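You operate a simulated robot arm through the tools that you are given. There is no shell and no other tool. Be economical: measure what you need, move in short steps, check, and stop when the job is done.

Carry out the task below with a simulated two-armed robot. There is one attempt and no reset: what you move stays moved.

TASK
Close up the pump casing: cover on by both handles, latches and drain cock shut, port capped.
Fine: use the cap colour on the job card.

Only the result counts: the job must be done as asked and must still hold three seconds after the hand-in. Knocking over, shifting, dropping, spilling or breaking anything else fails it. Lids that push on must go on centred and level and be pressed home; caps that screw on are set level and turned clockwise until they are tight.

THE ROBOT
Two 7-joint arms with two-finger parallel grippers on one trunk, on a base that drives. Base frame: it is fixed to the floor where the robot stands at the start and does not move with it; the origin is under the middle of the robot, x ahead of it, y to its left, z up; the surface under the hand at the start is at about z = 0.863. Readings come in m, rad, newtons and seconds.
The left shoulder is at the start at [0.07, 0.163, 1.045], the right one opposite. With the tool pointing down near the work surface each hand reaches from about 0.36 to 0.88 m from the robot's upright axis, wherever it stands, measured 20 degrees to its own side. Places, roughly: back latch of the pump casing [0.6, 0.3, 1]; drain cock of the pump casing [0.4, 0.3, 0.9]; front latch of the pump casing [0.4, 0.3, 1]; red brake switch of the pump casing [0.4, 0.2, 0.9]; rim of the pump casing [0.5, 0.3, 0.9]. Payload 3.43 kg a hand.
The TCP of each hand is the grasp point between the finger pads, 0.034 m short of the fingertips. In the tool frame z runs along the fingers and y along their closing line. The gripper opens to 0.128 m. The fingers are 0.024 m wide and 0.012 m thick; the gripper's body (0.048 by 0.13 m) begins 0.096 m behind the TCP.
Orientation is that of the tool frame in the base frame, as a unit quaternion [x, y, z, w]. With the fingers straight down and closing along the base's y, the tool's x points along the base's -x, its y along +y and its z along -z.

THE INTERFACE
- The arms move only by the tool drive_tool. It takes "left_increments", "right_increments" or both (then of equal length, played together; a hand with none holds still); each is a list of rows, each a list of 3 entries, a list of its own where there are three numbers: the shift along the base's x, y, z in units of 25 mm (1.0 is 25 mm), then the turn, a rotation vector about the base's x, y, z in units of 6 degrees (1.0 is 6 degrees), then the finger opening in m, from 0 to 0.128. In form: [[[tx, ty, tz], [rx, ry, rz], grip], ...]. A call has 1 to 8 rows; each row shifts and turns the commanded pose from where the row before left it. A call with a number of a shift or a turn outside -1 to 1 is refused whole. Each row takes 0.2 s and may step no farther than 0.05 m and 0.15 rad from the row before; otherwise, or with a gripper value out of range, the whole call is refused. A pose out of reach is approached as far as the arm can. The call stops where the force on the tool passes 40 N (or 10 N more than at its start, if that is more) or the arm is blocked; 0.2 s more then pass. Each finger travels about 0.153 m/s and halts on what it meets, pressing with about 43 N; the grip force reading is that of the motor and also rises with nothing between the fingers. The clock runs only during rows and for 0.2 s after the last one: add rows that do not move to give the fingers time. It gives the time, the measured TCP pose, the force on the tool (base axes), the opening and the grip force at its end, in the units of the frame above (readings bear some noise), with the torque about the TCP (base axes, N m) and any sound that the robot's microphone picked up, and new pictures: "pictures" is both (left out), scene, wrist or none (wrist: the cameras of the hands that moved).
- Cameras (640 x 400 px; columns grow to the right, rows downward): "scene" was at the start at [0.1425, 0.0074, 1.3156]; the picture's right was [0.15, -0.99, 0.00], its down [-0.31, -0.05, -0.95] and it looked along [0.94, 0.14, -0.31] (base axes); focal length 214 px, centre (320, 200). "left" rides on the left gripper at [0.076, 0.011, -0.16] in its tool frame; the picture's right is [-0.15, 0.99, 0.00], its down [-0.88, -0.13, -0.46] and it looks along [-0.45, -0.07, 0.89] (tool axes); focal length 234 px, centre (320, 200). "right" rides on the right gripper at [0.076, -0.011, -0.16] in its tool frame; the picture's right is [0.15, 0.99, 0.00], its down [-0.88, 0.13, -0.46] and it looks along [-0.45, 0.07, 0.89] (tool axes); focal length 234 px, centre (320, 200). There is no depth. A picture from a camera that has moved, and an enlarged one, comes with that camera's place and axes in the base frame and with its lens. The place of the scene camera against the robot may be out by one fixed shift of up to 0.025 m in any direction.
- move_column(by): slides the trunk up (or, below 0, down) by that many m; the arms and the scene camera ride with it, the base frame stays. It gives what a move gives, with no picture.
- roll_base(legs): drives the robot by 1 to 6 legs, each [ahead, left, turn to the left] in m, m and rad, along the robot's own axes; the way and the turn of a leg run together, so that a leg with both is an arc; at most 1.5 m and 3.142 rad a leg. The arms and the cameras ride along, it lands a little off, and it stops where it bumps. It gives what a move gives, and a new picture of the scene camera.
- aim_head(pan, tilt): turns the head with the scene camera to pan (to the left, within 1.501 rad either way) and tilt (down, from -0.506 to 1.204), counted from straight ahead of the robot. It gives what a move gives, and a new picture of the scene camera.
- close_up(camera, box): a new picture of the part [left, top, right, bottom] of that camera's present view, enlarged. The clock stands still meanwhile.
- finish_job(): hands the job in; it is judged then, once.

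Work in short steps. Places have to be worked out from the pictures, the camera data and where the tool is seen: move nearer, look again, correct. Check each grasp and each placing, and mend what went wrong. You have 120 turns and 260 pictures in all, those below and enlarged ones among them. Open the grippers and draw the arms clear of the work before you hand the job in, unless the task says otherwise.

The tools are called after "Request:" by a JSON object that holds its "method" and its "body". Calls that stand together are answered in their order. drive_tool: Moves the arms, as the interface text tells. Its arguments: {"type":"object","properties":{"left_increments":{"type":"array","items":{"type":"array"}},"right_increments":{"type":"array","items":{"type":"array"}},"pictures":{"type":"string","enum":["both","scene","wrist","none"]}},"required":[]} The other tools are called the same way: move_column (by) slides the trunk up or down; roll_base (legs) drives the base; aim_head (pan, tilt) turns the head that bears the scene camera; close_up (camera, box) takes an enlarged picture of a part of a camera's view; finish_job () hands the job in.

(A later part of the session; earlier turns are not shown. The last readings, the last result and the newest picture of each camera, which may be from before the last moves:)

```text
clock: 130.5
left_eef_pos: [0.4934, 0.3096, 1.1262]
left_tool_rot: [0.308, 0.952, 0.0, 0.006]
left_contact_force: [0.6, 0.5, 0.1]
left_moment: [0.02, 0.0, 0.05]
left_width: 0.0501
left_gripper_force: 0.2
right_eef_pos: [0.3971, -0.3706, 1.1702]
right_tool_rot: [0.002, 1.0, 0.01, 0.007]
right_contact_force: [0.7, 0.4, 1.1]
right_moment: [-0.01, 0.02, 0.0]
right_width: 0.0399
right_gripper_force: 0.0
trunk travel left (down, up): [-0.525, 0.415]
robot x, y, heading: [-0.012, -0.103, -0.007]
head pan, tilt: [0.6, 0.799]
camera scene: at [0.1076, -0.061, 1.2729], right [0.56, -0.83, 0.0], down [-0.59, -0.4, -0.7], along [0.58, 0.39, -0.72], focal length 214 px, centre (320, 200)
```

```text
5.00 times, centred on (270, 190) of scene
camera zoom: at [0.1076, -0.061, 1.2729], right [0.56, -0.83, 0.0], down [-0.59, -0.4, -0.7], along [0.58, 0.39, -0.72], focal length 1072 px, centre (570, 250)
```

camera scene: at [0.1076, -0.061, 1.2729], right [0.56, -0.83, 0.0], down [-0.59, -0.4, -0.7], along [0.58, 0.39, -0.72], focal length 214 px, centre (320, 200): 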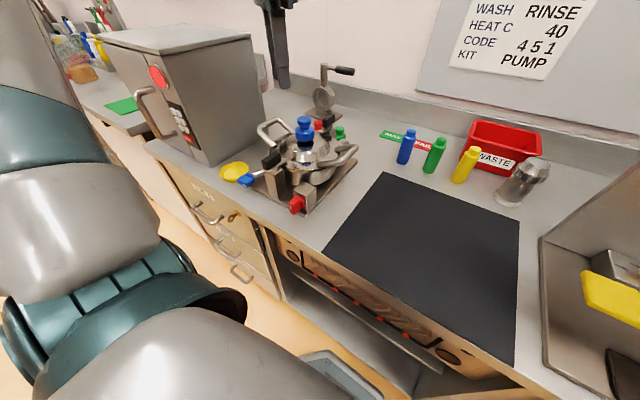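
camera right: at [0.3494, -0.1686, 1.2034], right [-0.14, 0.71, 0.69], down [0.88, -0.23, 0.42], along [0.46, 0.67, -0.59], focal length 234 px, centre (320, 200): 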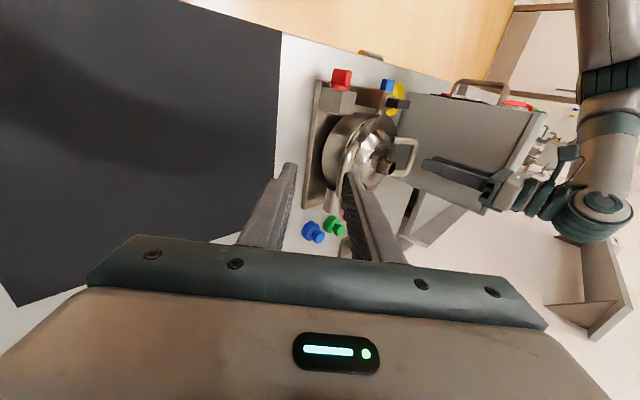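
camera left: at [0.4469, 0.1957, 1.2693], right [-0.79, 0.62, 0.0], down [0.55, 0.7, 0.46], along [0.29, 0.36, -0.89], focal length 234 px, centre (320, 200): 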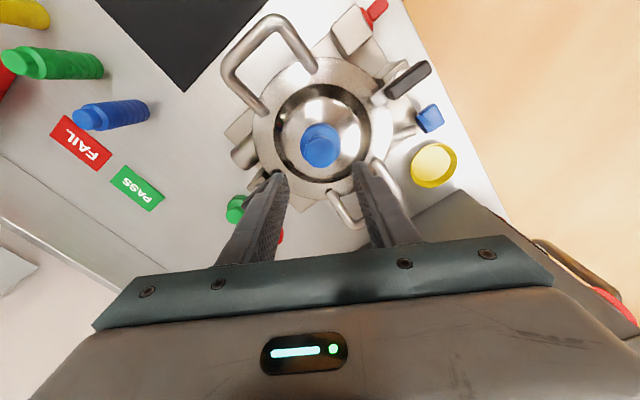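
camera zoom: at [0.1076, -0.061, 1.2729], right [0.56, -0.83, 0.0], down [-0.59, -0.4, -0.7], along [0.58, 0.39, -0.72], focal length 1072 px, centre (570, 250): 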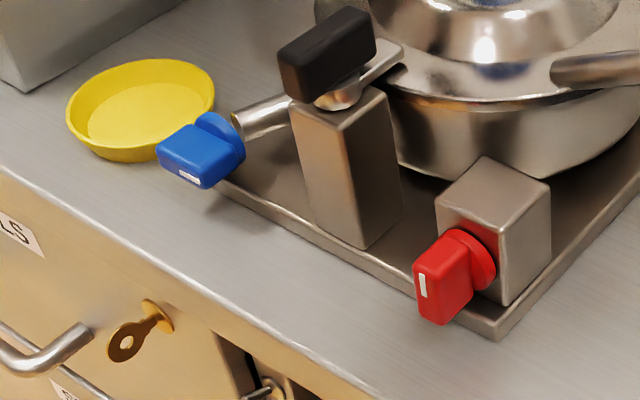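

The cock's paddle is horizontal with its centre near (0.352, 0.339, 0.891), axis along x, pointer to the right. I'll turn it clockwise by pushing its right end down with closed fingertips; I move there with the hand yawed to -90° to clear the latch.

Request:
{"method": "drive_tool", "body": {"left_increments": [[[-0.7, 0, 0], [0, 0, -1], 0.03], [[-0.7, 0, 0], [0, 0, -1], 0.0], [[-0.7, 0, 0], [0, 0, -1], 0.0], [[-0.7, 0, 0], [0, 0, -1], 0.0], [[-0.7, 0, 0], [0, 0, -1], 0.0], [[-0.7, 0, 0], [0, 0, -1], 0.0], [[-0.7, 0.1, 0], [0, 0, -1], 0.0], [[-0.7, 0.2, -0.5], [0, 0, -1], 0.0]], "pictures": "none"}}

Request:
{"method": "drive_tool", "body": {"left_increments": [[[0, 0, -0.8], [0, 0, -1], 0.0], [[0, 0, -0.8], [0, 0, 0], 0.0], [[0, 0, -0.8], [0, 0, 0], 0.0], [[0, 0, -0.8], [0, 0, 0], 0.0]], "pictures": "both"}}

Request:
{"method": "close_up", "body": {"camera": "scene", "box": [200, 120, 320, 220]}}

```text
clock: 132.3
left_eef_pos: [0.3512, 0.32, 1.1122]
left_tool_rot: [0.669, 0.743, -0.003, 0.004]
left_contact_force: [0.2, -0.2, -0.3]
left_moment: [-0.01, 0.01, -0.03]
left_width: 0.0
left_gripper_force: 32.9
right_eef_pos: [0.3981, -0.3675, 1.1724]
right_tool_rot: [0.001, 1.0, 0.008, 0.006]
right_contact_force: [-0.9, 0.2, 0.2]
right_moment: [-0.03, 0.0, -0.01]
right_width: 0.0398
right_gripper_force: 0.0
trunk travel left (down, up): [-0.525, 0.415]
robot x, y, heading: [-0.0112, -0.0956, -0.005]
head pan, tilt: [0.6, 0.799]
```

```text
clock: 133.3
left_eef_pos: [0.3514, 0.3184, 1.0333]
left_tool_rot: [0.707, 0.707, -0.003, 0.004]
left_contact_force: [-0.5, -0.3, -0.2]
left_moment: [-0.01, 0.01, 0.0]
left_width: 0.0
left_gripper_force: 33.0
right_eef_pos: [0.3981, -0.369, 1.1715]
right_tool_rot: [0.002, 1.0, 0.009, 0.005]
right_contact_force: [-0.5, 0.7, -0.1]
right_moment: [0.0, 0.02, -0.04]
right_width: 0.0399
right_gripper_force: 0.0
trunk travel left (down, up): [-0.525, 0.415]
robot x, y, heading: [-0.0093, -0.0997, -0.0]
head pan, tilt: [0.6, 0.799]
camera scene: at [0.1077, -0.0604, 1.2728], right [0.56, -0.83, 0.0], down [-0.59, -0.4, -0.7], along [0.58, 0.39, -0.72], focal length 214 px, centre (320, 200)
camera left: at [0.3628, 0.3973, 1.1922], right [0.99, -0.15, 0.0], down [-0.13, -0.88, 0.46], along [-0.06, -0.46, -0.89], focal length 234 px, centre (320, 200)
```

scene: 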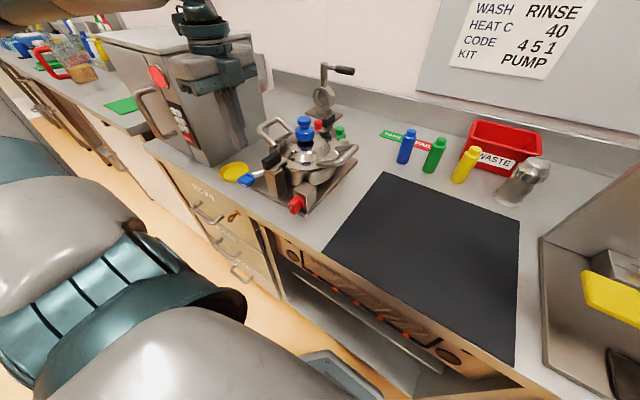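
left: 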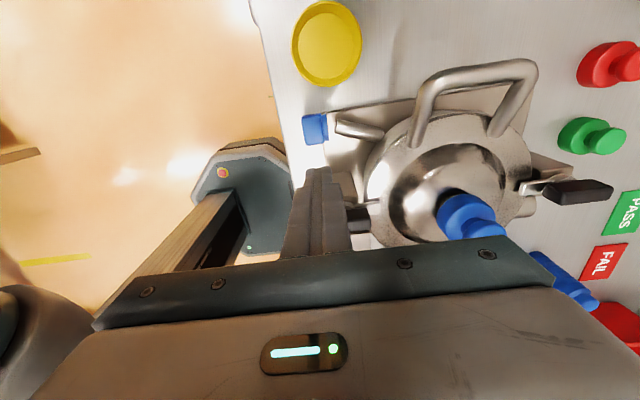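

```text
4.00 times, centred on (260, 170) of scene
camera zoom: at [0.1077, -0.0604, 1.2728], right [0.56, -0.83, 0.0], down [-0.59, -0.4, -0.7], along [0.58, 0.39, -0.72], focal length 858 px, centre (560, 320)
```

zoom: 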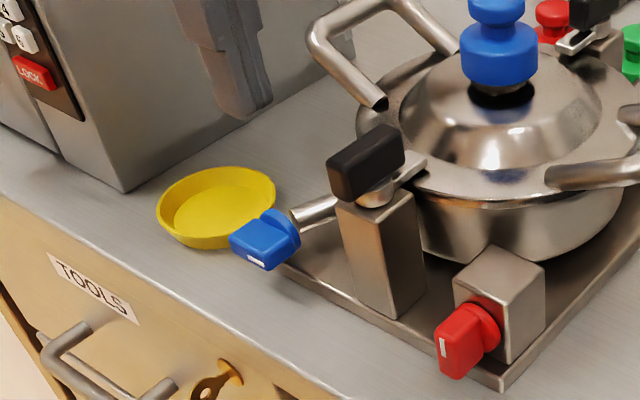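

Request:
{"method": "close_up", "body": {"camera": "left", "box": [270, 80, 400, 200]}}

```text
3.33 times, centred on (335, 140) of left
camera zoom: at [0.3628, 0.3973, 1.1922], right [0.99, -0.15, 0.0], down [-0.13, -0.88, 0.46], along [-0.06, -0.46, -0.89], focal length 781 px, centre (270, 400)
```

zoom: 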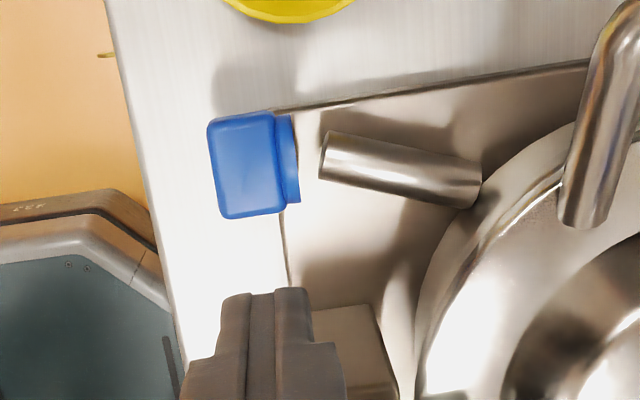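

The paddle spans x 0.334–0.362, y 0.32–0.36. My fingertips are above its right end; I descend to contact.

Request:
{"method": "drive_tool", "body": {"left_increments": [[[-0.06, 0.06, -0.9], [0, 0, 0], 0.0], [[0, 0, -0.9], [0, 0, 0], 0.0], [[0, 0, -0.9], [0, 0, 0], 0.0], [[0, 0, -0.7], [0, 0, 0], 0.0], [[0, 0, -0.4], [0, 0, 0], 0.0], [[0, 0, -0.3], [0, 0, 0], 0.0]], "pictures": "none"}}

Request:
{"method": "close_up", "body": {"camera": "scene", "box": [210, 130, 310, 210]}}

Request:
{"method": "close_up", "body": {"camera": "left", "box": [260, 60, 400, 200]}}

```text
clock: 134.8
left_eef_pos: [0.3505, 0.3173, 0.936]
left_tool_rot: [0.707, 0.707, 0.002, 0.009]
left_contact_force: [-8.1, -10.0, 25.8]
left_moment: [-0.07, 0.45, 0.1]
left_width: 0.0
left_gripper_force: 33.4
right_eef_pos: [0.3952, -0.3723, 1.1724]
right_tool_rot: [0.002, 1.0, 0.01, 0.007]
right_contact_force: [0.3, 0.3, 0.4]
right_moment: [0.01, 0.03, 0.05]
right_width: 0.0396
right_gripper_force: 0.0
trunk travel left (down, up): [-0.525, 0.415]
robot x, y, heading: [-0.0104, -0.1021, -0.005]
head pan, tilt: [0.6, 0.799]
stopped in row 6 (left hand): the force on the tool passed its limit at 43 N (the readings are from after the stop); the commanded pose is now the measured one
```

```text
5.00 times, centred on (260, 170) of scene
camera zoom: at [0.1043, -0.0637, 1.2735], right [0.56, -0.83, 0.0], down [-0.59, -0.4, -0.7], along [0.58, 0.39, -0.71], focal length 1072 px, centre (620, 350)
```

zoom: 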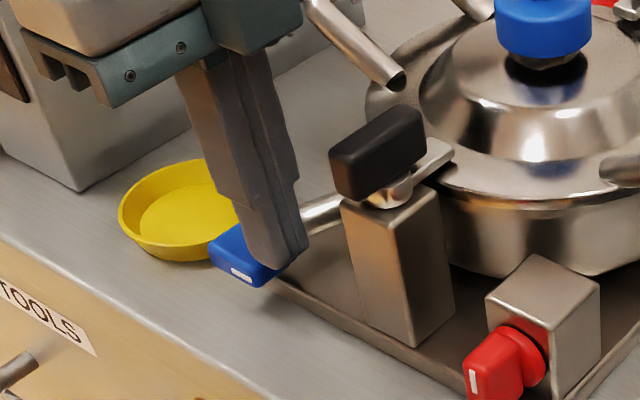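

```text
2.86 times, centred on (330, 130) of left
camera zoom: at [0.3586, 0.395, 1.0963], right [0.99, -0.15, 0.02], down [-0.14, -0.88, 0.46], along [-0.05, -0.46, -0.89], focal length 669 px, centre (291, 400)
```

zoom: 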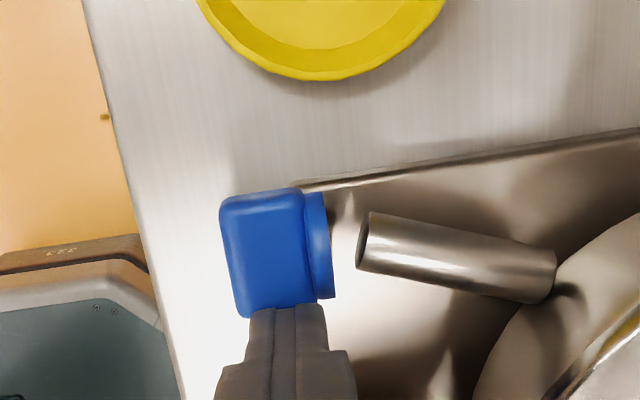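

Pressing the right end (clockwise) is blocked at 43 N, so I try the other direction: lift, move to the left end and press there.

Request:
{"method": "drive_tool", "body": {"left_increments": [[[0, 0, 0.5], [0, 0, 0], 0.0], [[0, 0.6, 0.5], [0, 0, 0], 0.0], [[0, 0.6, 0], [0, 0, 0], 0.0], [[0, 0.58, 0], [0, 0, 0], 0.0], [[0, 0, -0.5], [0, 0, 0], 0.0], [[0, 0, -0.35], [0, 0, 0], 0.0], [[0, 0, -0.15], [0, 0, 0], 0.0], [[0, 0, -0.15], [0, 0, 0], 0.0]], "pictures": "none"}}

Request:
{"method": "close_up", "body": {"camera": "scene", "box": [210, 130, 310, 210]}}

```text
clock: 136.6
left_eef_pos: [0.3529, 0.3661, 0.9286]
left_tool_rot: [0.707, 0.708, 0.0, 0.006]
left_contact_force: [1.1, 15.8, -0.3]
left_moment: [0.52, 0.04, 0.07]
left_width: 0.0001
left_gripper_force: 33.0
right_eef_pos: [0.3976, -0.3679, 1.1719]
right_tool_rot: [0.001, 1.0, 0.007, 0.005]
right_contact_force: [-0.2, -0.1, 0.3]
right_moment: [0.02, -0.02, -0.01]
right_width: 0.0399
right_gripper_force: 0.0
trunk travel left (down, up): [-0.525, 0.415]
robot x, y, heading: [-0.008, -0.0999, -0.003]
head pan, tilt: [0.6, 0.799]
```

```text
5.00 times, centred on (260, 170) of scene
camera zoom: at [0.1077, -0.0587, 1.2726], right [0.56, -0.83, 0.0], down [-0.59, -0.4, -0.7], along [0.58, 0.39, -0.72], focal length 1072 px, centre (620, 350)
```

zoom: 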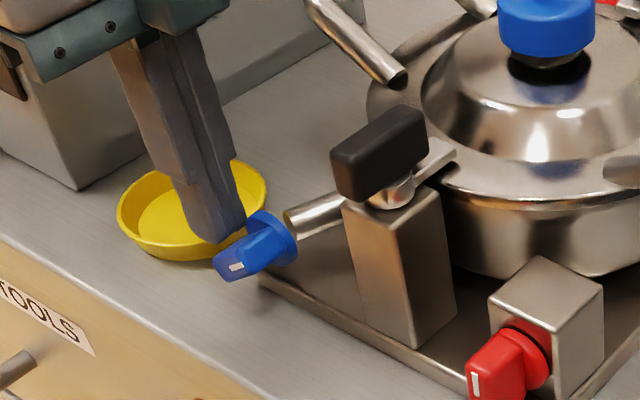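

The paddle turns this way: it is now at ~45°. I finish by pushing its raised end sideways (+y) from the right, which also keeps clear of the dish.

Request:
{"method": "drive_tool", "body": {"left_increments": [[[0, 0, 0.7], [0, 0, 0], 0.0], [[0, -0.6, 0.7], [0, 0, 0], 0.0], [[0, -1, 0], [0, 0, 0], 0.0], [[0, -1, 0], [0, 0, 0], 0.0], [[0, -0.2, -0.6], [0, 0, 0], 0.0], [[0, 0, -0.8], [0, 0, 0], 0.0]], "pictures": "none"}}

Request:
{"method": "close_up", "body": {"camera": "scene", "box": [210, 130, 310, 210]}}

Request:
{"method": "close_up", "body": {"camera": "left", "box": [260, 60, 400, 200]}}

```text
clock: 138.0
left_eef_pos: [0.3522, 0.2939, 0.9298]
left_tool_rot: [0.707, 0.707, -0.001, 0.007]
left_contact_force: [0.6, 0.5, 0.2]
left_moment: [0.03, 0.02, 0.02]
left_width: 0.0
left_gripper_force: 33.4
right_eef_pos: [0.3983, -0.3701, 1.1718]
right_tool_rot: [0.002, 1.0, 0.008, 0.005]
right_contact_force: [-0.1, 1.0, 0.2]
right_moment: [-0.01, 0.01, 0.01]
right_width: 0.0399
right_gripper_force: 0.0
trunk travel left (down, up): [-0.525, 0.415]
robot x, y, heading: [-0.008, -0.0972, -0.001]
head pan, tilt: [0.6, 0.799]
```

```text
5.00 times, centred on (260, 170) of scene
camera zoom: at [0.1078, -0.0611, 1.2728], right [0.56, -0.83, 0.0], down [-0.59, -0.4, -0.7], along [0.58, 0.39, -0.72], focal length 1072 px, centre (620, 350)
```

zoom: 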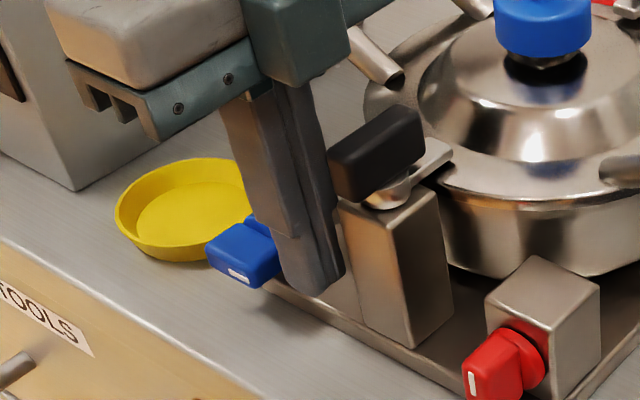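

```text
2.86 times, centred on (330, 130) of left
camera zoom: at [0.3617, 0.3721, 1.0889], right [0.99, -0.15, 0.01], down [-0.13, -0.88, 0.46], along [-0.06, -0.46, -0.89], focal length 669 px, centre (291, 400)
```

zoom: 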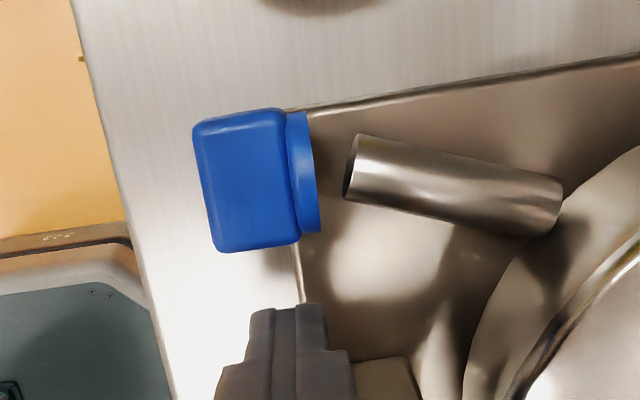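

It springs back if not turned past the middle. I go back to the left end, closer to its axis, and press the fingertips all the way down beside it.

Request:
{"method": "drive_tool", "body": {"left_increments": [[[0, 0, 1], [0, 0, 0], 0.0], [[-0.24, 0.9, 0.6], [0, 0, 0], 0.0], [[0, 0.9, 0], [0, 0, 0], 0.0], [[0, 0.92, 0], [0, 0, 0], 0.0], [[0, 0, -0.8], [0, 0, 0], 0.0], [[0, 0, -0.6], [0, 0, 0], 0.0], [[0, 0, -0.2], [0, 0, 0], 0.0], [[0, 0, -0.2], [0, 0, 0], 0.0]], "pictures": "none"}}

Request:
{"method": "drive_tool", "body": {"left_increments": [[[0, 0, -0.2], [0, 0, 0], 0.0], [[0, 0, -0.2], [0, 0, 0], 0.0], [[0, 0, -0.2], [0, 0, 0], 0.0]], "pictures": "none"}}

Request:
{"method": "close_up", "body": {"camera": "scene", "box": [210, 130, 310, 210]}}

```text
clock: 139.8
left_eef_pos: [0.3458, 0.3607, 0.9246]
left_tool_rot: [0.707, 0.708, 0.0, 0.007]
left_contact_force: [-0.1, -0.1, -1.1]
left_moment: [-0.02, 0.0, -0.01]
left_width: 0.0
left_gripper_force: 33.3
right_eef_pos: [0.399, -0.3712, 1.1722]
right_tool_rot: [0.002, 1.0, 0.009, 0.007]
right_contact_force: [0.1, 0.7, 0.1]
right_moment: [0.02, 0.0, -0.03]
right_width: 0.0397
right_gripper_force: 0.1
trunk travel left (down, up): [-0.525, 0.415]
robot x, y, heading: [-0.0113, -0.0992, -0.008]
head pan, tilt: [0.6, 0.799]
```

```text
clock: 140.6
left_eef_pos: [0.345, 0.3624, 0.909]
left_tool_rot: [0.708, 0.707, 0.0, 0.008]
left_contact_force: [-0.1, 0.2, -0.1]
left_moment: [-0.03, 0.02, -0.03]
left_width: 0.0
left_gripper_force: 33.0
right_eef_pos: [0.3976, -0.3701, 1.1715]
right_tool_rot: [0.001, 1.0, 0.008, 0.005]
right_contact_force: [-1.5, -0.6, -0.1]
right_moment: [0.01, 0.02, -0.01]
right_width: 0.0399
right_gripper_force: 0.1
trunk travel left (down, up): [-0.525, 0.415]
robot x, y, heading: [-0.0091, -0.0996, -0.005]
head pan, tilt: [0.6, 0.799]
```

```text
5.00 times, centred on (260, 170) of scene
camera zoom: at [0.1075, -0.061, 1.2728], right [0.56, -0.83, 0.0], down [-0.59, -0.4, -0.7], along [0.58, 0.39, -0.72], focal length 1072 px, centre (620, 350)
```

zoom: 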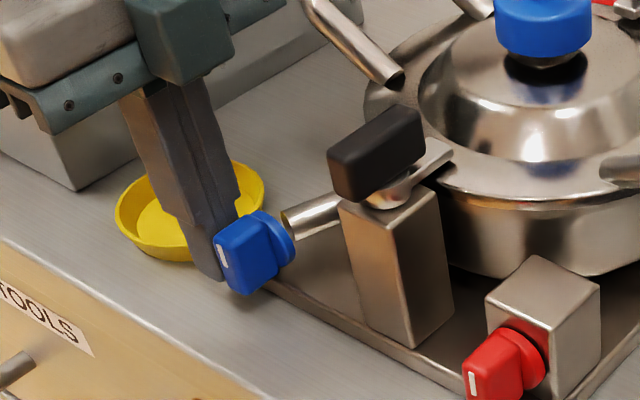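

The paddle now stands vertical like a turned cock. I nudge its lower end a little further to the stop, then withdraw straight up and check that it stays.

Request:
{"method": "drive_tool", "body": {"left_increments": [[[0, -0.1, -0.1], [0, 0, 0], 0.0], [[0, -0.1, 0], [0, 0, 0], 0.0], [[0, -0.1, 0], [0, 0, 0], 0.0], [[0, 0, 0], [0, 0, 0], 0.0]], "pictures": "none"}}

Request:
{"method": "close_up", "body": {"camera": "scene", "box": [220, 150, 280, 200]}}

```text
clock: 141.6
left_eef_pos: [0.3451, 0.3604, 0.9078]
left_tool_rot: [0.705, 0.709, 0.005, 0.004]
left_contact_force: [-2.1, 14.6, 0.3]
left_moment: [0.24, 0.21, -0.05]
left_width: 0.0003
left_gripper_force: 33.0
right_eef_pos: [0.3983, -0.3677, 1.1721]
right_tool_rot: [0.001, 1.0, 0.008, 0.005]
right_contact_force: [-1.1, 0.2, -0.3]
right_moment: [0.04, 0.02, 0.01]
right_width: 0.04
right_gripper_force: 0.1
trunk travel left (down, up): [-0.525, 0.415]
robot x, y, heading: [-0.0108, -0.0999, -0.004]
head pan, tilt: [0.6, 0.799]
stopped in row 4 (left hand): the force on the tool passed its limit at 42 N (the readings are from after the stop); the commanded pose is now the measured one
```

```text
8.00 times, centred on (250, 175) of scene
camera zoom: at [0.1074, -0.0593, 1.2724], right [0.56, -0.83, 0.0], down [-0.59, -0.4, -0.7], along [0.58, 0.39, -0.72], focal length 1716 px, centre (880, 400)
```

zoom: 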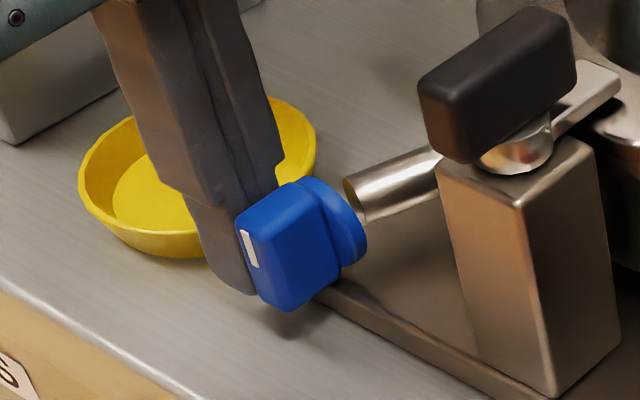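

It is against its stop, upright. I back off and raise the hand.

Request:
{"method": "drive_tool", "body": {"left_increments": [[[0, 0.08, 0], [0, 0, 0], 0.0], [[0, 0, 0.6], [0, 0, 0], 0.0], [[0, 0, 1], [0, 0, 0], 0.0], [[0, 0, 1], [0, 0, 0], 0.0], [[0, 0, 1], [0, 0, 0], 0.0], [[0, 0, 1], [0, 0, 0], 0.03], [[0, 0, 1], [0, 0, 0], 0.06], [[0, 0, 1], [0, 0, 0], 0.06]], "pictures": "wrist"}}

Request:
{"method": "close_up", "body": {"camera": "scene", "box": [220, 110, 370, 220]}}

```text
clock: 143.4
left_eef_pos: [0.3455, 0.3589, 1.0743]
left_tool_rot: [0.705, 0.709, 0.004, 0.005]
left_contact_force: [-0.8, -1.2, 0.6]
left_moment: [0.01, 0.0, 0.0]
left_width: 0.06
left_gripper_force: 0.0
right_eef_pos: [0.3985, -0.3695, 1.1718]
right_tool_rot: [0.001, 1.0, 0.01, 0.006]
right_contact_force: [0.2, -0.1, -0.1]
right_moment: [-0.01, 0.02, 0.02]
right_width: 0.0398
right_gripper_force: 0.1
trunk travel left (down, up): [-0.525, 0.415]
robot x, y, heading: [-0.0065, -0.0979, -0.001]
head pan, tilt: [0.6, 0.799]
camera left: at [0.3549, 0.4363, 1.2338], right [0.99, -0.14, 0.01], down [-0.13, -0.88, 0.46], along [-0.05, -0.45, -0.89], focal length 234 px, centre (320, 200)
```

left: 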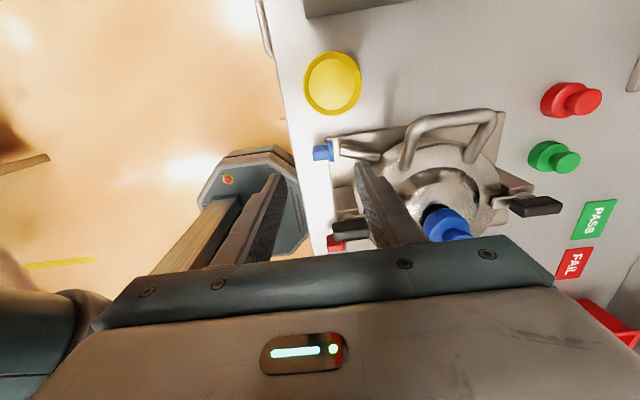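

```text
3.64 times, centred on (295, 165) of scene
camera zoom: at [0.1072, -0.0608, 1.2729], right [0.56, -0.83, 0.0], down [-0.59, -0.4, -0.7], along [0.58, 0.39, -0.72], focal length 780 px, centre (411, 327)
```

zoom: 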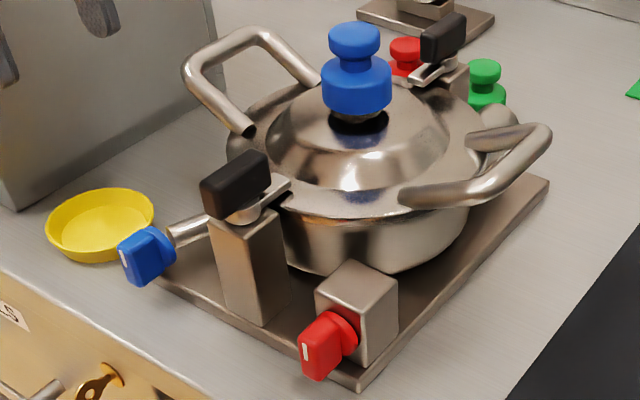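

The cock stays shut. To be sure whether the cap needs screwing, I'll do one more long, well-centred clockwise turn; first I bring the hand back above the cap while rotating it to +100°.

Request:
{"method": "drive_tool", "body": {"left_increments": [[[0, 0, 1], [0, 0, 1], 0.056], [[0, 0, 0.8], [0, 0, 1], 0.056], [[0.7, -0.5, 0], [0, 0, 1], 0.056], [[0.7, -0.5, 0], [0, 0, 1], 0.056], [[0.7, -0.5, 0], [0, 0, 1], 0.056], [[0.7, -0.5, 0], [0, 0, 1], 0.056], [[0.7, -0.5, 0], [0, 0, 1], 0.056], [[0.7, -0.5, 0], [0, 0, 1], 0.056]], "pictures": "none"}}

Request:
{"method": "drive_tool", "body": {"left_increments": [[[0.7, -0.5, 0], [0, 0, 1], 0.056], [[0.7, -0.5, 0], [0, 0, 1], 0.056], [[0.23, -0.36, 0], [0, 0, 1], 0.056], [[0, 0, 0], [0, 0, 1], 0.056], [[0, 0, 0], [0, 0, 1], 0.056], [[0, 0, 0], [0, 0, 1], 0.056], [[0, 0, 0], [0, 0, 1], 0.056], [[0, 0, 0], [0, 0, 1], 0.056]], "pictures": "none"}}

Request:
{"method": "drive_tool", "body": {"left_increments": [[[0, 0, 0], [0, 0, 1], 0.056], [[0, 0, 0], [0, 0, 1], 0.056], [[0, 0, 0], [0, 0, 1], 0.056], [[0, 0, 0], [0, 0, 1], 0.056], [[0, 0, 0], [0, 0, 1], 0.056], [[0, 0, 0], [0, 0, 1], 0.056], [[0, 0, 0], [0, 0, 1], 0.056], [[0, 0, 0], [0, 0, 1], 0.056]], "pictures": "none"}}

Request:
{"method": "drive_tool", "body": {"left_increments": [[[0, 0, 0], [0, 0, 1], 0.056], [[0, 0, 0], [0, 0, 1], 0.056], [[0, 0, 0], [0, 0, 1], 0.056], [[0, 0, 0], [0, 0, 1], 0.056], [[0, 0, 0], [0, 0, 1], 0.056], [[0, 0, 0], [0, 0, 1], 0.056]], "pictures": "none"}}

Request:
{"method": "close_up", "body": {"camera": "left", "box": [240, 60, 410, 200]}}

```text
clock: 145.2
left_eef_pos: [0.4527, 0.2836, 1.1189]
left_tool_rot: [0.356, 0.935, 0.006, 0.003]
left_contact_force: [0.1, -0.2, -0.6]
left_moment: [-0.01, 0.0, -0.03]
left_width: 0.0563
left_gripper_force: 0.1
right_eef_pos: [0.3984, -0.3686, 1.1715]
right_tool_rot: [0.001, 1.0, 0.01, 0.005]
right_contact_force: [0.0, -0.1, 0.8]
right_moment: [-0.01, 0.02, 0.02]
right_width: 0.0399
right_gripper_force: 0.1
trunk travel left (down, up): [-0.525, 0.415]
robot x, y, heading: [-0.0107, -0.0976, -0.001]
head pan, tilt: [0.6, 0.799]
```

```text
clock: 147.0
left_eef_pos: [0.4924, 0.2499, 1.1184]
left_tool_rot: [-0.055, 0.998, 0.006, 0.001]
left_contact_force: [0.4, 1.0, -1.2]
left_moment: [-0.04, 0.0, 0.01]
left_width: 0.0561
left_gripper_force: 0.0
right_eef_pos: [0.3984, -0.3687, 1.1709]
right_tool_rot: [0.001, 1.0, 0.009, 0.006]
right_contact_force: [0.7, 0.1, 0.5]
right_moment: [-0.01, -0.03, 0.01]
right_width: 0.0401
right_gripper_force: 0.1
trunk travel left (down, up): [-0.525, 0.415]
robot x, y, heading: [-0.0089, -0.0957, -0.002]
head pan, tilt: [0.6, 0.799]
```

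```text
clock: 148.8
left_eef_pos: [0.4926, 0.2498, 1.1185]
left_tool_rot: [-0.458, 0.889, 0.006, 0.0]
left_contact_force: [0.4, -0.3, -0.5]
left_moment: [0.02, 0.0, -0.02]
left_width: 0.056
left_gripper_force: 0.0
right_eef_pos: [0.397, -0.3689, 1.1724]
right_tool_rot: [0.001, 1.0, 0.008, 0.006]
right_contact_force: [0.0, 0.1, -0.5]
right_moment: [0.0, -0.02, 0.0]
right_width: 0.04
right_gripper_force: 0.1
trunk travel left (down, up): [-0.525, 0.415]
robot x, y, heading: [-0.0104, -0.1, -0.004]
head pan, tilt: [0.6, 0.799]
```

```text
clock: 150.2
left_eef_pos: [0.4919, 0.2503, 1.1185]
left_tool_rot: [0.71, -0.704, -0.006, 0.004]
left_contact_force: [-0.3, -0.3, 0.9]
left_moment: [0.02, 0.0, -0.01]
left_width: 0.0562
left_gripper_force: 0.0
right_eef_pos: [0.3983, -0.369, 1.1725]
right_tool_rot: [0.0, 1.0, 0.008, 0.006]
right_contact_force: [0.6, -0.4, -0.3]
right_moment: [0.02, -0.04, 0.01]
right_width: 0.04
right_gripper_force: 0.0
trunk travel left (down, up): [-0.525, 0.415]
robot x, y, heading: [-0.0071, -0.0955, -0.004]
head pan, tilt: [0.6, 0.799]
```

```text
2.86 times, centred on (325, 130) of left
camera zoom: at [0.4839, 0.1756, 1.2779], right [-0.99, 0.14, 0.01], down [0.13, 0.88, 0.46], along [0.05, 0.45, -0.89], focal length 669 px, centre (306, 400)
```

zoom: 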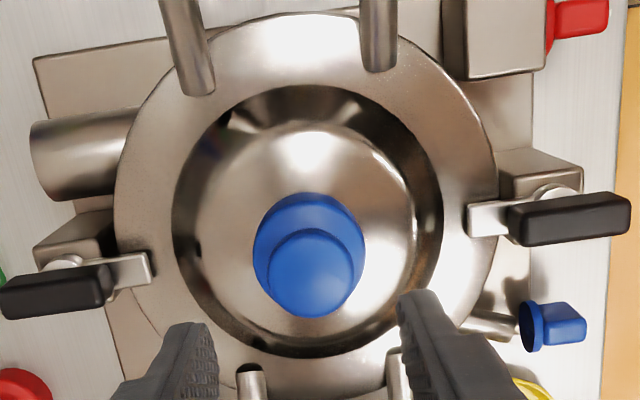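

Latches, cover and cap are all well centred in this view. I regrip the cap and turn clockwise ~190° under light pressure, watching force and torque at constant command.

Request:
{"method": "drive_tool", "body": {"left_increments": [[[-0.08, 0, -0.8], [0, 0, 0], 0.056], [[0, 0, -0.8], [0, 0, 0], 0.056], [[0, 0, -0.8], [0, 0, 0], 0.05], [[0, 0, -0.7], [0, 0, 0], 0.045], [[0, 0, 0], [0, 0, 0], 0.036], [[0, 0, 0], [0, 0, 0], 0.032], [[0, 0, 0], [0, 0, 0], 0.0], [[0, 0, -0.05], [0, 0, 0], 0.0]], "pictures": "none"}}

Request:
{"method": "drive_tool", "body": {"left_increments": [[[0, 0, 0], [0, 0, -1], 0.0], [[0, 0, 0], [0, 0, -1], 0.0], [[0, 0, 0], [0, 0, -1], 0.0], [[0, 0, 0], [0, 0, -1], 0.0], [[0, 0, 0], [0, 0, -1], 0.0], [[0, 0, 0], [0, 0, -1], 0.0], [[0, 0, 0], [0, 0, -1], 0.0], [[0, 0, 0], [0, 0, -1], 0.0]], "pictures": "none"}}

Request:
{"method": "drive_tool", "body": {"left_increments": [[[0, 0, 0], [0, 0, -1], 0.0], [[0, 0, 0], [0, 0, -1], 0.0], [[0, 0, 0], [0, 0, -1], 0.0], [[0, 0, 0], [0, 0, -1], 0.0], [[0, 0, 0], [0, 0, -1], 0.0], [[0, 0, 0], [0, 0, -1], 0.0], [[0, 0, 0], [0, 0, -1], 0.0], [[0, 0, 0], [0, 0, -1], 0.0]], "pictures": "none"}}

Request:
{"method": "drive_tool", "body": {"left_increments": [[[0, 0, 0], [0, 0, -1], 0.0], [[0, 0, 0], [0, 0, -1], 0.0], [[0, 0, 0], [0, 0, -1], 0.0], [[0, 0, 0], [0, 0, -1], 0.0], [[0, 0, 0], [0, 0, -1], 0.0], [[0, 0, 0], [0, 0, -1], 0.0], [[0, 0, 0], [0, 0, -1], 0.0], [[0, 0, 0], [0, 0, -1], 0.0]], "pictures": "none"}}

```text
clock: 152.0
left_eef_pos: [0.4899, 0.2506, 1.0388]
left_tool_rot: [0.709, -0.705, -0.006, 0.003]
left_contact_force: [-0.8, 1.0, 6.6]
left_moment: [0.04, -0.08, 0.03]
left_width: 0.0302
left_gripper_force: 42.4
right_eef_pos: [0.3976, -0.3687, 1.1727]
right_tool_rot: [0.0, 1.0, 0.009, 0.006]
right_contact_force: [-0.3, -0.2, 0.1]
right_moment: [0.02, -0.03, 0.02]
right_width: 0.0396
right_gripper_force: 0.0
trunk travel left (down, up): [-0.525, 0.415]
robot x, y, heading: [-0.0094, -0.0982, -0.003]
head pan, tilt: [0.6, 0.799]
```

```text
clock: 153.8
left_eef_pos: [0.4904, 0.2497, 1.0403]
left_tool_rot: [-0.36, 0.933, 0.007, -0.001]
left_contact_force: [1.2, 0.6, 8.3]
left_moment: [-0.01, -0.16, 0.05]
left_width: 0.0305
left_gripper_force: 42.8
right_eef_pos: [0.3966, -0.3682, 1.1721]
right_tool_rot: [0.001, 1.0, 0.009, 0.007]
right_contact_force: [-0.7, 0.5, -0.4]
right_moment: [0.0, 0.02, 0.02]
right_width: 0.04
right_gripper_force: 0.1
trunk travel left (down, up): [-0.525, 0.415]
robot x, y, heading: [-0.0081, -0.1004, -0.003]
head pan, tilt: [0.6, 0.799]
```

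```text
clock: 155.6
left_eef_pos: [0.4902, 0.2505, 1.0401]
left_tool_rot: [0.05, 0.999, 0.007, 0.002]
left_contact_force: [1.4, -0.8, 4.5]
left_moment: [-0.08, -0.04, 0.0]
left_width: 0.031
left_gripper_force: 43.4
right_eef_pos: [0.3994, -0.3694, 1.172]
right_tool_rot: [0.001, 1.0, 0.009, 0.006]
right_contact_force: [0.6, 0.5, 0.2]
right_moment: [0.04, -0.02, 0.0]
right_width: 0.0398
right_gripper_force: 0.1
trunk travel left (down, up): [-0.525, 0.415]
robot x, y, heading: [-0.0098, -0.0963, -0.009]
head pan, tilt: [0.6, 0.799]
```

```text
clock: 157.4
left_eef_pos: [0.4887, 0.2507, 1.0406]
left_tool_rot: [0.452, 0.892, 0.006, 0.005]
left_contact_force: [-1.1, -0.5, 2.9]
left_moment: [-0.1, 0.03, 0.04]
left_width: 0.0308
left_gripper_force: 43.2
right_eef_pos: [0.3968, -0.3692, 1.1732]
right_tool_rot: [0.001, 1.0, 0.009, 0.007]
right_contact_force: [0.7, -1.6, 0.3]
right_moment: [0.01, 0.01, -0.01]
right_width: 0.0399
right_gripper_force: 0.0
trunk travel left (down, up): [-0.525, 0.415]
robot x, y, heading: [-0.008, -0.0977, -0.005]
head pan, tilt: [0.6, 0.799]
```

Force falls steadily (8.3→4.5→2.9 N) at constant command, which hints at thread descent. I continue turning to see whether it pulls the hand down.

Request:
{"method": "drive_tool", "body": {"left_increments": [[[0, 0, 0], [0, 0, -1], 0.0], [[0, 0, 0], [0, 0, -1], 0.0], [[0, 0, 0], [0, 0, -1], 0.0], [[0, 0, 0], [0, 0, -1], 0.0], [[0, 0, 0], [0, 0, -1], 0.0], [[0, 0, 0], [0, 0, -1], 0.0], [[0, 0, 0], [0, 0, -1], 0.0], [[0, 0, 0], [0, 0, -1], 0.0]], "pictures": "none"}}

Request:
{"method": "drive_tool", "body": {"left_increments": [[[0, 0, 0], [0, 0, -1], 0.0], [[0, 0, 0], [0, 0, -1], 0.0], [[0, 0, 0], [0, 0, -1], 0.0], [[0, 0, 0], [0, 0, -1], 0.0], [[0, 0, 0], [0, 0, -1], 0.0], [[0, 0, 0], [0, 0, -1], 0.0], [[0, 0, 0], [0, 0, -1], 0.0], [[0, 0, 0], [0, 0, -1], 0.0]], "pictures": "none"}}

Request:
{"method": "drive_tool", "body": {"left_increments": [[[0, 0, 0.06], [0, 0, 0], 0.0], [[0, 0, 0.06], [0, 0, 0], 0.0], [[0, 0, 0.06], [0, 0, 0], 0.0]], "pictures": "none"}}

```text
clock: 159.2
left_eef_pos: [0.4901, 0.2498, 1.0391]
left_tool_rot: [0.776, 0.63, 0.003, 0.007]
left_contact_force: [0.1, 0.1, 1.7]
left_moment: [0.01, 0.02, -0.01]
left_width: 0.0311
left_gripper_force: 42.9
right_eef_pos: [0.3975, -0.3693, 1.1717]
right_tool_rot: [0.001, 1.0, 0.009, 0.006]
right_contact_force: [1.3, -0.2, 0.1]
right_moment: [-0.01, 0.01, -0.01]
right_width: 0.0398
right_gripper_force: 0.1
trunk travel left (down, up): [-0.525, 0.415]
robot x, y, heading: [-0.009, -0.0993, -0.004]
head pan, tilt: [0.6, 0.799]
```

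```text
clock: 161.0
left_eef_pos: [0.4893, 0.2503, 1.0403]
left_tool_rot: [0.965, 0.261, 0.0, 0.007]
left_contact_force: [-1.1, -0.2, 3.3]
left_moment: [0.06, 0.06, 0.05]
left_width: 0.0312
left_gripper_force: 43.0
right_eef_pos: [0.3975, -0.3691, 1.1733]
right_tool_rot: [0.001, 1.0, 0.009, 0.006]
right_contact_force: [0.0, -0.6, -0.1]
right_moment: [0.0, -0.02, 0.0]
right_width: 0.0399
right_gripper_force: 0.1
trunk travel left (down, up): [-0.525, 0.415]
robot x, y, heading: [-0.0093, -0.0991, -0.001]
head pan, tilt: [0.6, 0.799]
```

```text
clock: 161.8
left_eef_pos: [0.4902, 0.2507, 1.0437]
left_tool_rot: [0.965, 0.261, 0.0, 0.006]
left_contact_force: [-0.7, 0.0, 0.4]
left_moment: [-0.02, -0.02, 0.0]
left_width: 0.0309
left_gripper_force: 42.9
right_eef_pos: [0.3975, -0.3685, 1.1718]
right_tool_rot: [0.001, 1.0, 0.008, 0.006]
right_contact_force: [0.5, -0.7, -0.2]
right_moment: [0.0, 0.0, 0.03]
right_width: 0.04
right_gripper_force: 0.0
trunk travel left (down, up): [-0.525, 0.415]
robot x, y, heading: [-0.0103, -0.0989, -0.004]
head pan, tilt: [0.6, 0.799]
```

No thread: no torque over 240° and it lifts freely, so it's a push-on cap. I set it back, press it home firmly, and release in small steps.

Request:
{"method": "drive_tool", "body": {"left_increments": [[[0, 0, -0.1], [0, 0, 0], 0.0], [[0, 0, -0.1], [0, 0, 0], 0.0], [[0, 0, -0.08], [0, 0, 0], 0.0], [[0, 0, -0.06], [0, 0, 0], 0.0], [[0, 0, -0.06], [0, 0, 0], 0.0], [[0, 0, -0.05], [0, 0, 0], 0.0]], "pictures": "none"}}

Request:
{"method": "drive_tool", "body": {"left_increments": [[[0, 0, -0.08], [0, 0, 0], 0.0], [[0, 0, -0.08], [0, 0, 0], 0.0], [[0, 0, -0.08], [0, 0, 0], 0.0], [[0, 0, -0.08], [0, 0, 0], 0.0]], "pictures": "none"}}

Request:
{"method": "close_up", "body": {"camera": "scene", "box": [280, 105, 330, 155]}}

```text
clock: 163.0
left_eef_pos: [0.4891, 0.2498, 1.0401]
left_tool_rot: [0.965, 0.261, 0.006, 0.008]
left_contact_force: [-4.8, -0.5, 16.8]
left_moment: [0.12, 0.36, 0.0]
left_width: 0.0311
left_gripper_force: 42.6
right_eef_pos: [0.3961, -0.369, 1.172]
right_tool_rot: [0.001, 1.0, 0.009, 0.006]
right_contact_force: [0.2, 0.3, 0.7]
right_moment: [-0.01, -0.01, 0.0]
right_width: 0.0399
right_gripper_force: 0.0
trunk travel left (down, up): [-0.525, 0.415]
robot x, y, heading: [-0.0082, -0.1002, -0.002]
head pan, tilt: [0.6, 0.799]
stopped in row 5 (left hand): the force on the tool passed its limit at 44 N (the readings are from after the stop); the commanded pose is now the measured one
```

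```text
clock: 163.5
left_eef_pos: [0.4896, 0.2498, 1.0405]
left_tool_rot: [0.965, 0.261, 0.009, 0.008]
left_contact_force: [-8.5, -2.0, 20.3]
left_moment: [0.05, 0.64, 0.03]
left_width: 0.031
left_gripper_force: 43.3
right_eef_pos: [0.3956, -0.3683, 1.1718]
right_tool_rot: [0.001, 1.0, 0.009, 0.006]
right_contact_force: [0.5, 0.6, 0.5]
right_moment: [0.0, 0.01, 0.05]
right_width: 0.0398
right_gripper_force: 0.0
trunk travel left (down, up): [-0.525, 0.415]
robot x, y, heading: [-0.0097, -0.0976, -0.002]
head pan, tilt: [0.6, 0.799]
stopped in row 2 (left hand): the force on the tool passed its limit at 42 N (the readings are from after the stop); the commanded pose is now the measured one
```

```text
8.00 times, centred on (305, 130) of scene
camera zoom: at [0.1053, -0.061, 1.273], right [0.56, -0.83, 0.0], down [-0.59, -0.4, -0.7], along [0.58, 0.39, -0.72], focal length 1716 px, centre (440, 760)
```

zoom: 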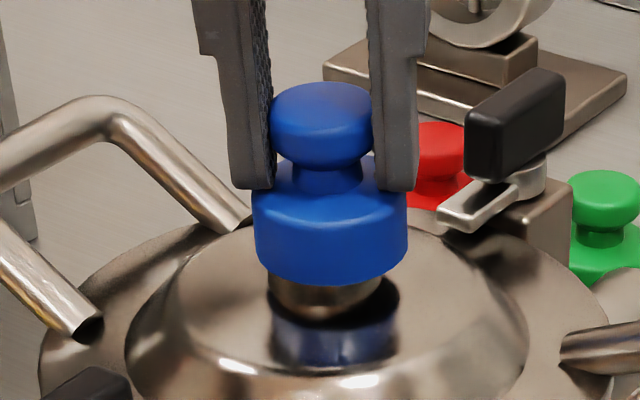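

While pressing, the cap is being pushed toward -x with the contact on its -x side, so it may be slightly off and not fully home. I step -x under pressure and watch for the side force to vanish or the cap to drop.

Request:
{"method": "drive_tool", "body": {"left_increments": [[[-0.04, 0, 0], [0, 0, 0], 0.0], [[-0.04, 0, 0], [0, 0, 0], 0.0], [[0, 0, 0], [0, 0, 0], 0.0]], "pictures": "none"}}

Request:
{"method": "drive_tool", "body": {"left_increments": [[[-0.04, 0, 0], [0, 0, 0], 0.0], [[-0.04, 0, 0], [0, 0, 0], 0.0], [[0, 0, -0.04], [0, 0, 0], 0.0]], "pictures": "none"}}

Request:
{"method": "close_up", "body": {"camera": "scene", "box": [280, 105, 330, 155]}}

```text
clock: 164.3
left_eef_pos: [0.4902, 0.2499, 1.0397]
left_tool_rot: [0.965, 0.263, 0.011, 0.008]
left_contact_force: [4.7, 4.0, 32.5]
left_moment: [0.17, 0.27, -0.04]
left_width: 0.0312
left_gripper_force: 42.9
right_eef_pos: [0.3972, -0.3695, 1.1729]
right_tool_rot: [0.0, 1.0, 0.009, 0.006]
right_contact_force: [-0.4, -0.1, 0.4]
right_moment: [-0.02, -0.02, 0.0]
right_width: 0.04
right_gripper_force: 0.1
trunk travel left (down, up): [-0.525, 0.415]
robot x, y, heading: [-0.0096, -0.103, -0.001]
head pan, tilt: [0.6, 0.799]
```

```text
clock: 165.0
left_eef_pos: [0.4884, 0.2499, 1.0397]
left_tool_rot: [0.965, 0.262, 0.012, 0.011]
left_contact_force: [-2.7, -2.7, 14.4]
left_moment: [-0.02, 0.26, 0.05]
left_width: 0.0311
left_gripper_force: 43.2
right_eef_pos: [0.3971, -0.3686, 1.1707]
right_tool_rot: [0.002, 1.0, 0.009, 0.006]
right_contact_force: [-0.4, 1.4, 0.4]
right_moment: [0.02, 0.0, 0.01]
right_width: 0.0397
right_gripper_force: 0.0
trunk travel left (down, up): [-0.525, 0.415]
robot x, y, heading: [-0.0114, -0.1002, 0.006]
head pan, tilt: [0.6, 0.799]
stopped in row 3 (left hand): the force on the tool passed its limit at 46 N (the readings are from after the stop); the commanded pose is now the measured one
```

```text
8.00 times, centred on (305, 130) of scene
camera zoom: at [0.106, -0.0608, 1.2725], right [0.56, -0.83, 0.0], down [-0.59, -0.4, -0.7], along [0.58, 0.39, -0.72], focal length 1716 px, centre (440, 760)
```

zoom: 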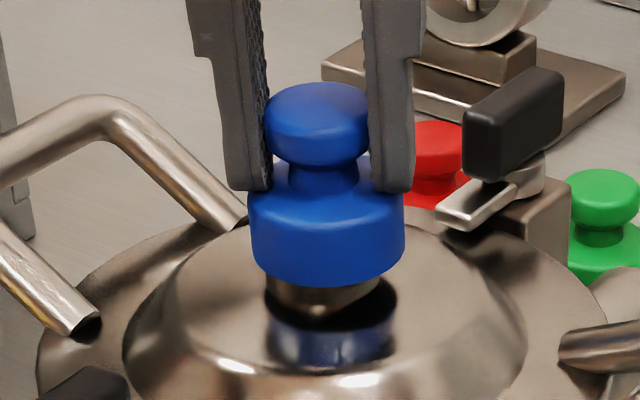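

No further travel at 46 N, and the spout is longer than the cap is deep, so this is its seat. I relieve the load, release gently and withdraw.

Request:
{"method": "drive_tool", "body": {"left_increments": [[[0, 0, 0.06], [0, 0, 0], 0.0], [[0, 0, 0], [0, 0, 0], 0.031], [[0, 0, 0], [0, 0, 0], 0.033], [[0, 0, 0], [0, 0, 0], 0.035], [[0, 0, 0], [0, 0, 0], 0.04], [[0, 0, 0], [0, 0, 0], 0.048], [[0, 0, 0.5], [0, 0, 0], 0.05], [[0, 0, 1], [0, 0, 0], 0.05]], "pictures": "none"}}

Request:
{"method": "drive_tool", "body": {"left_increments": [[[0, 0, 1], [0, 0, 0], 0.05], [[0, 0, 1], [0, 0, 0], 0.05], [[-0.5, 0.8, 0.5], [0, 0, 0], 0.06], [[-0.5, 0.8, 0.5], [0, 0, 0], 0.06], [[-0.5, 0.8, 0.5], [0, 0, 0], 0.06]], "pictures": "wrist"}}

Request:
{"method": "close_up", "body": {"camera": "scene", "box": [225, 100, 375, 220]}}

```text
clock: 166.8
left_eef_pos: [0.4892, 0.2504, 1.0778]
left_tool_rot: [0.965, 0.261, 0.01, 0.009]
left_contact_force: [0.1, -0.4, -0.6]
left_moment: [0.01, 0.0, -0.01]
left_width: 0.0499
left_gripper_force: 0.0
right_eef_pos: [0.3979, -0.3683, 1.1723]
right_tool_rot: [0.001, 1.0, 0.009, 0.006]
right_contact_force: [0.0, 0.2, 0.5]
right_moment: [0.06, -0.01, 0.0]
right_width: 0.04
right_gripper_force: 0.1
trunk travel left (down, up): [-0.525, 0.415]
robot x, y, heading: [-0.005, -0.0986, -0.003]
head pan, tilt: [0.6, 0.799]
```

```text
clock: 168.0
left_eef_pos: [0.4513, 0.3125, 1.1649]
left_tool_rot: [0.965, 0.261, 0.009, 0.009]
left_contact_force: [0.0, -0.1, -0.1]
left_moment: [0.02, -0.02, 0.0]
left_width: 0.0599
left_gripper_force: 0.0
right_eef_pos: [0.398, -0.3678, 1.1726]
right_tool_rot: [0.001, 1.0, 0.009, 0.006]
right_contact_force: [0.1, -0.2, -0.3]
right_moment: [-0.01, 0.01, 0.0]
right_width: 0.0399
right_gripper_force: 0.0
trunk travel left (down, up): [-0.525, 0.415]
robot x, y, heading: [-0.01, -0.1, -0.004]
head pan, tilt: [0.6, 0.799]
camera left: at [0.5194, 0.3437, 1.3258], right [0.37, -0.93, 0.02], down [-0.84, -0.33, 0.44], along [-0.4, -0.18, -0.9], focal length 234 px, centre (320, 200)
```

left: 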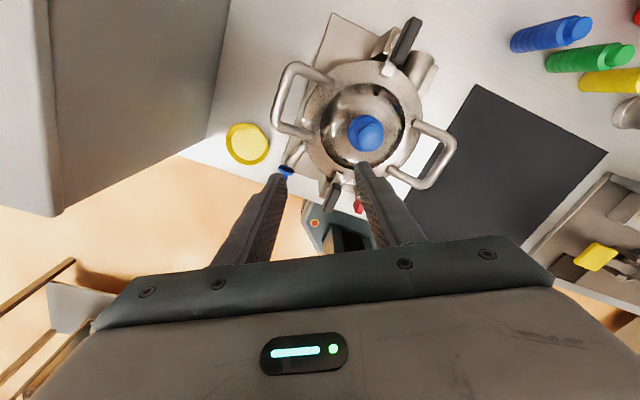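

```text
3.33 times, centred on (300, 160) of scene
camera zoom: at [0.107, -0.0593, 1.2729], right [0.56, -0.83, 0.0], down [-0.59, -0.4, -0.7], along [0.58, 0.39, -0.72], focal length 715 px, centre (387, 333)
```

zoom: 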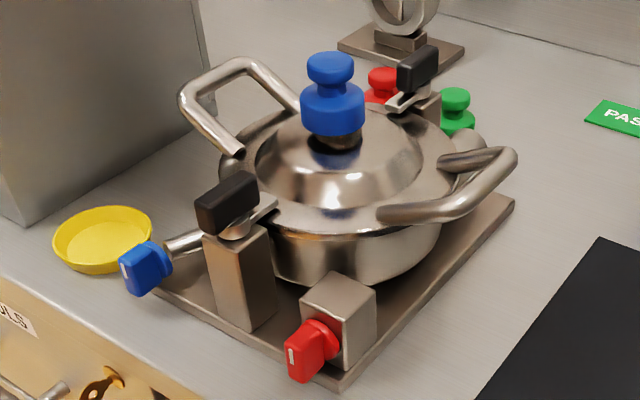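

Request:
{"method": "close_up", "body": {"camera": "scene", "box": [280, 105, 330, 155]}}

Request:
{"method": "close_up", "body": {"camera": "left", "box": [280, 50, 450, 200]}}

```text
8.00 times, centred on (305, 130) of scene
camera zoom: at [0.107, -0.0593, 1.2729], right [0.56, -0.83, 0.0], down [-0.59, -0.4, -0.7], along [0.58, 0.39, -0.72], focal length 1716 px, centre (440, 760)
```

zoom: 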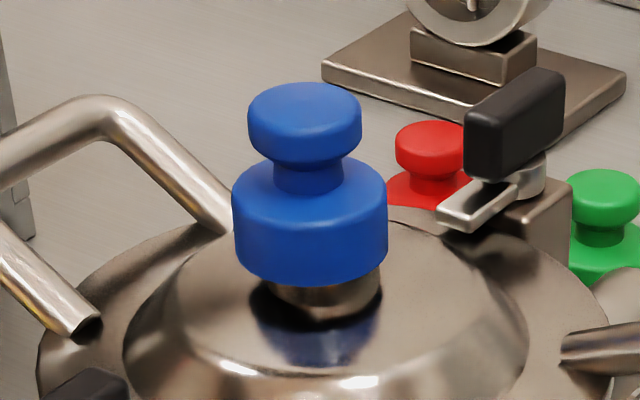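

```text
2.67 times, centred on (365, 125) of left
camera zoom: at [0.5194, 0.3437, 1.3258], right [0.37, -0.93, 0.02], down [-0.84, -0.33, 0.44], along [-0.4, -0.18, -0.9], focal length 624 px, centre (200, 400)
```

zoom: 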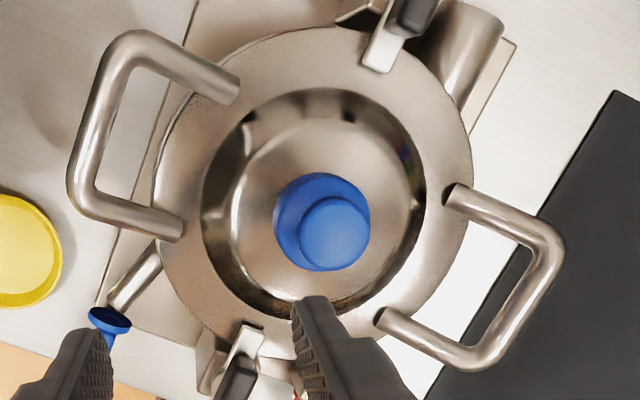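

The cap ended ~4 mm off to the left-front, following my last sideways steps. I regrip it and set it back on centre, releasing without side load.

Request:
{"method": "drive_tool", "body": {"left_increments": [[[0.75, -1, -0.5], [0, 0, 0], 0.056], [[0.74, -1, -0.5], [0, 0, 0], 0.056], [[0, -0.4, -0.6], [0, 0, 0], 0.056], [[0, 0, -0.9], [0, 0, 0], 0.056], [[0, 0, -0.9], [0, 0, 0], 0.056], [[0, 0, -0.9], [0, 0, 0], 0.056], [[0, 0, -0.6], [0, 0, 0], 0.05]], "pictures": "none"}}

Request:
{"method": "drive_tool", "body": {"left_increments": [[[0, 0, 0], [0, 0, 0], 0.042], [[0, 0, 0], [0, 0, 0], 0.036], [[0, 0, 0], [0, 0, 0], 0.032], [[0, 0, 0], [0, 0, 0], 0.0], [[0, 0, 0], [0, 0, 0], 0.0]], "pictures": "none"}}

Request:
{"method": "close_up", "body": {"camera": "scene", "box": [280, 105, 330, 155]}}

```text
clock: 169.6
left_eef_pos: [0.4917, 0.2519, 1.0417]
left_tool_rot: [0.965, 0.262, 0.01, 0.009]
left_contact_force: [-0.5, 0.2, 0.4]
left_moment: [0.0, 0.04, -0.02]
left_width: 0.0499
left_gripper_force: 0.0
right_eef_pos: [0.3991, -0.368, 1.1714]
right_tool_rot: [0.001, 1.0, 0.009, 0.005]
right_contact_force: [-0.7, -0.5, -0.2]
right_moment: [0.0, 0.01, 0.01]
right_width: 0.0399
right_gripper_force: 0.1
trunk travel left (down, up): [-0.525, 0.415]
robot x, y, heading: [-0.0075, -0.0962, 0.001]
head pan, tilt: [0.6, 0.799]
```

```text
clock: 170.8
left_eef_pos: [0.4916, 0.2512, 1.0418]
left_tool_rot: [0.965, 0.262, 0.009, 0.009]
left_contact_force: [1.1, 0.2, 0.2]
left_moment: [0.01, 0.03, -0.03]
left_width: 0.0303
left_gripper_force: 43.0
right_eef_pos: [0.3982, -0.368, 1.1716]
right_tool_rot: [0.0, 1.0, 0.009, 0.004]
right_contact_force: [0.3, 0.2, 0.5]
right_moment: [0.0, 0.0, 0.01]
right_width: 0.0401
right_gripper_force: 0.1
trunk travel left (down, up): [-0.525, 0.415]
robot x, y, heading: [-0.0099, -0.0981, -0.004]
head pan, tilt: [0.6, 0.799]
```

```text
8.00 times, centred on (305, 130) of scene
camera zoom: at [0.1077, -0.06, 1.2729], right [0.56, -0.83, 0.0], down [-0.59, -0.4, -0.7], along [0.58, 0.39, -0.72], focal length 1716 px, centre (440, 760)
```

zoom: 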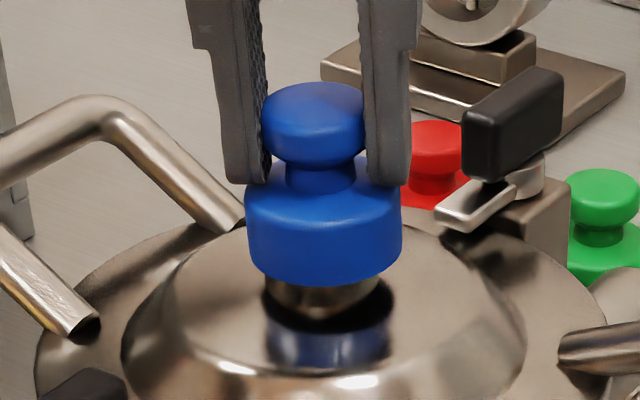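

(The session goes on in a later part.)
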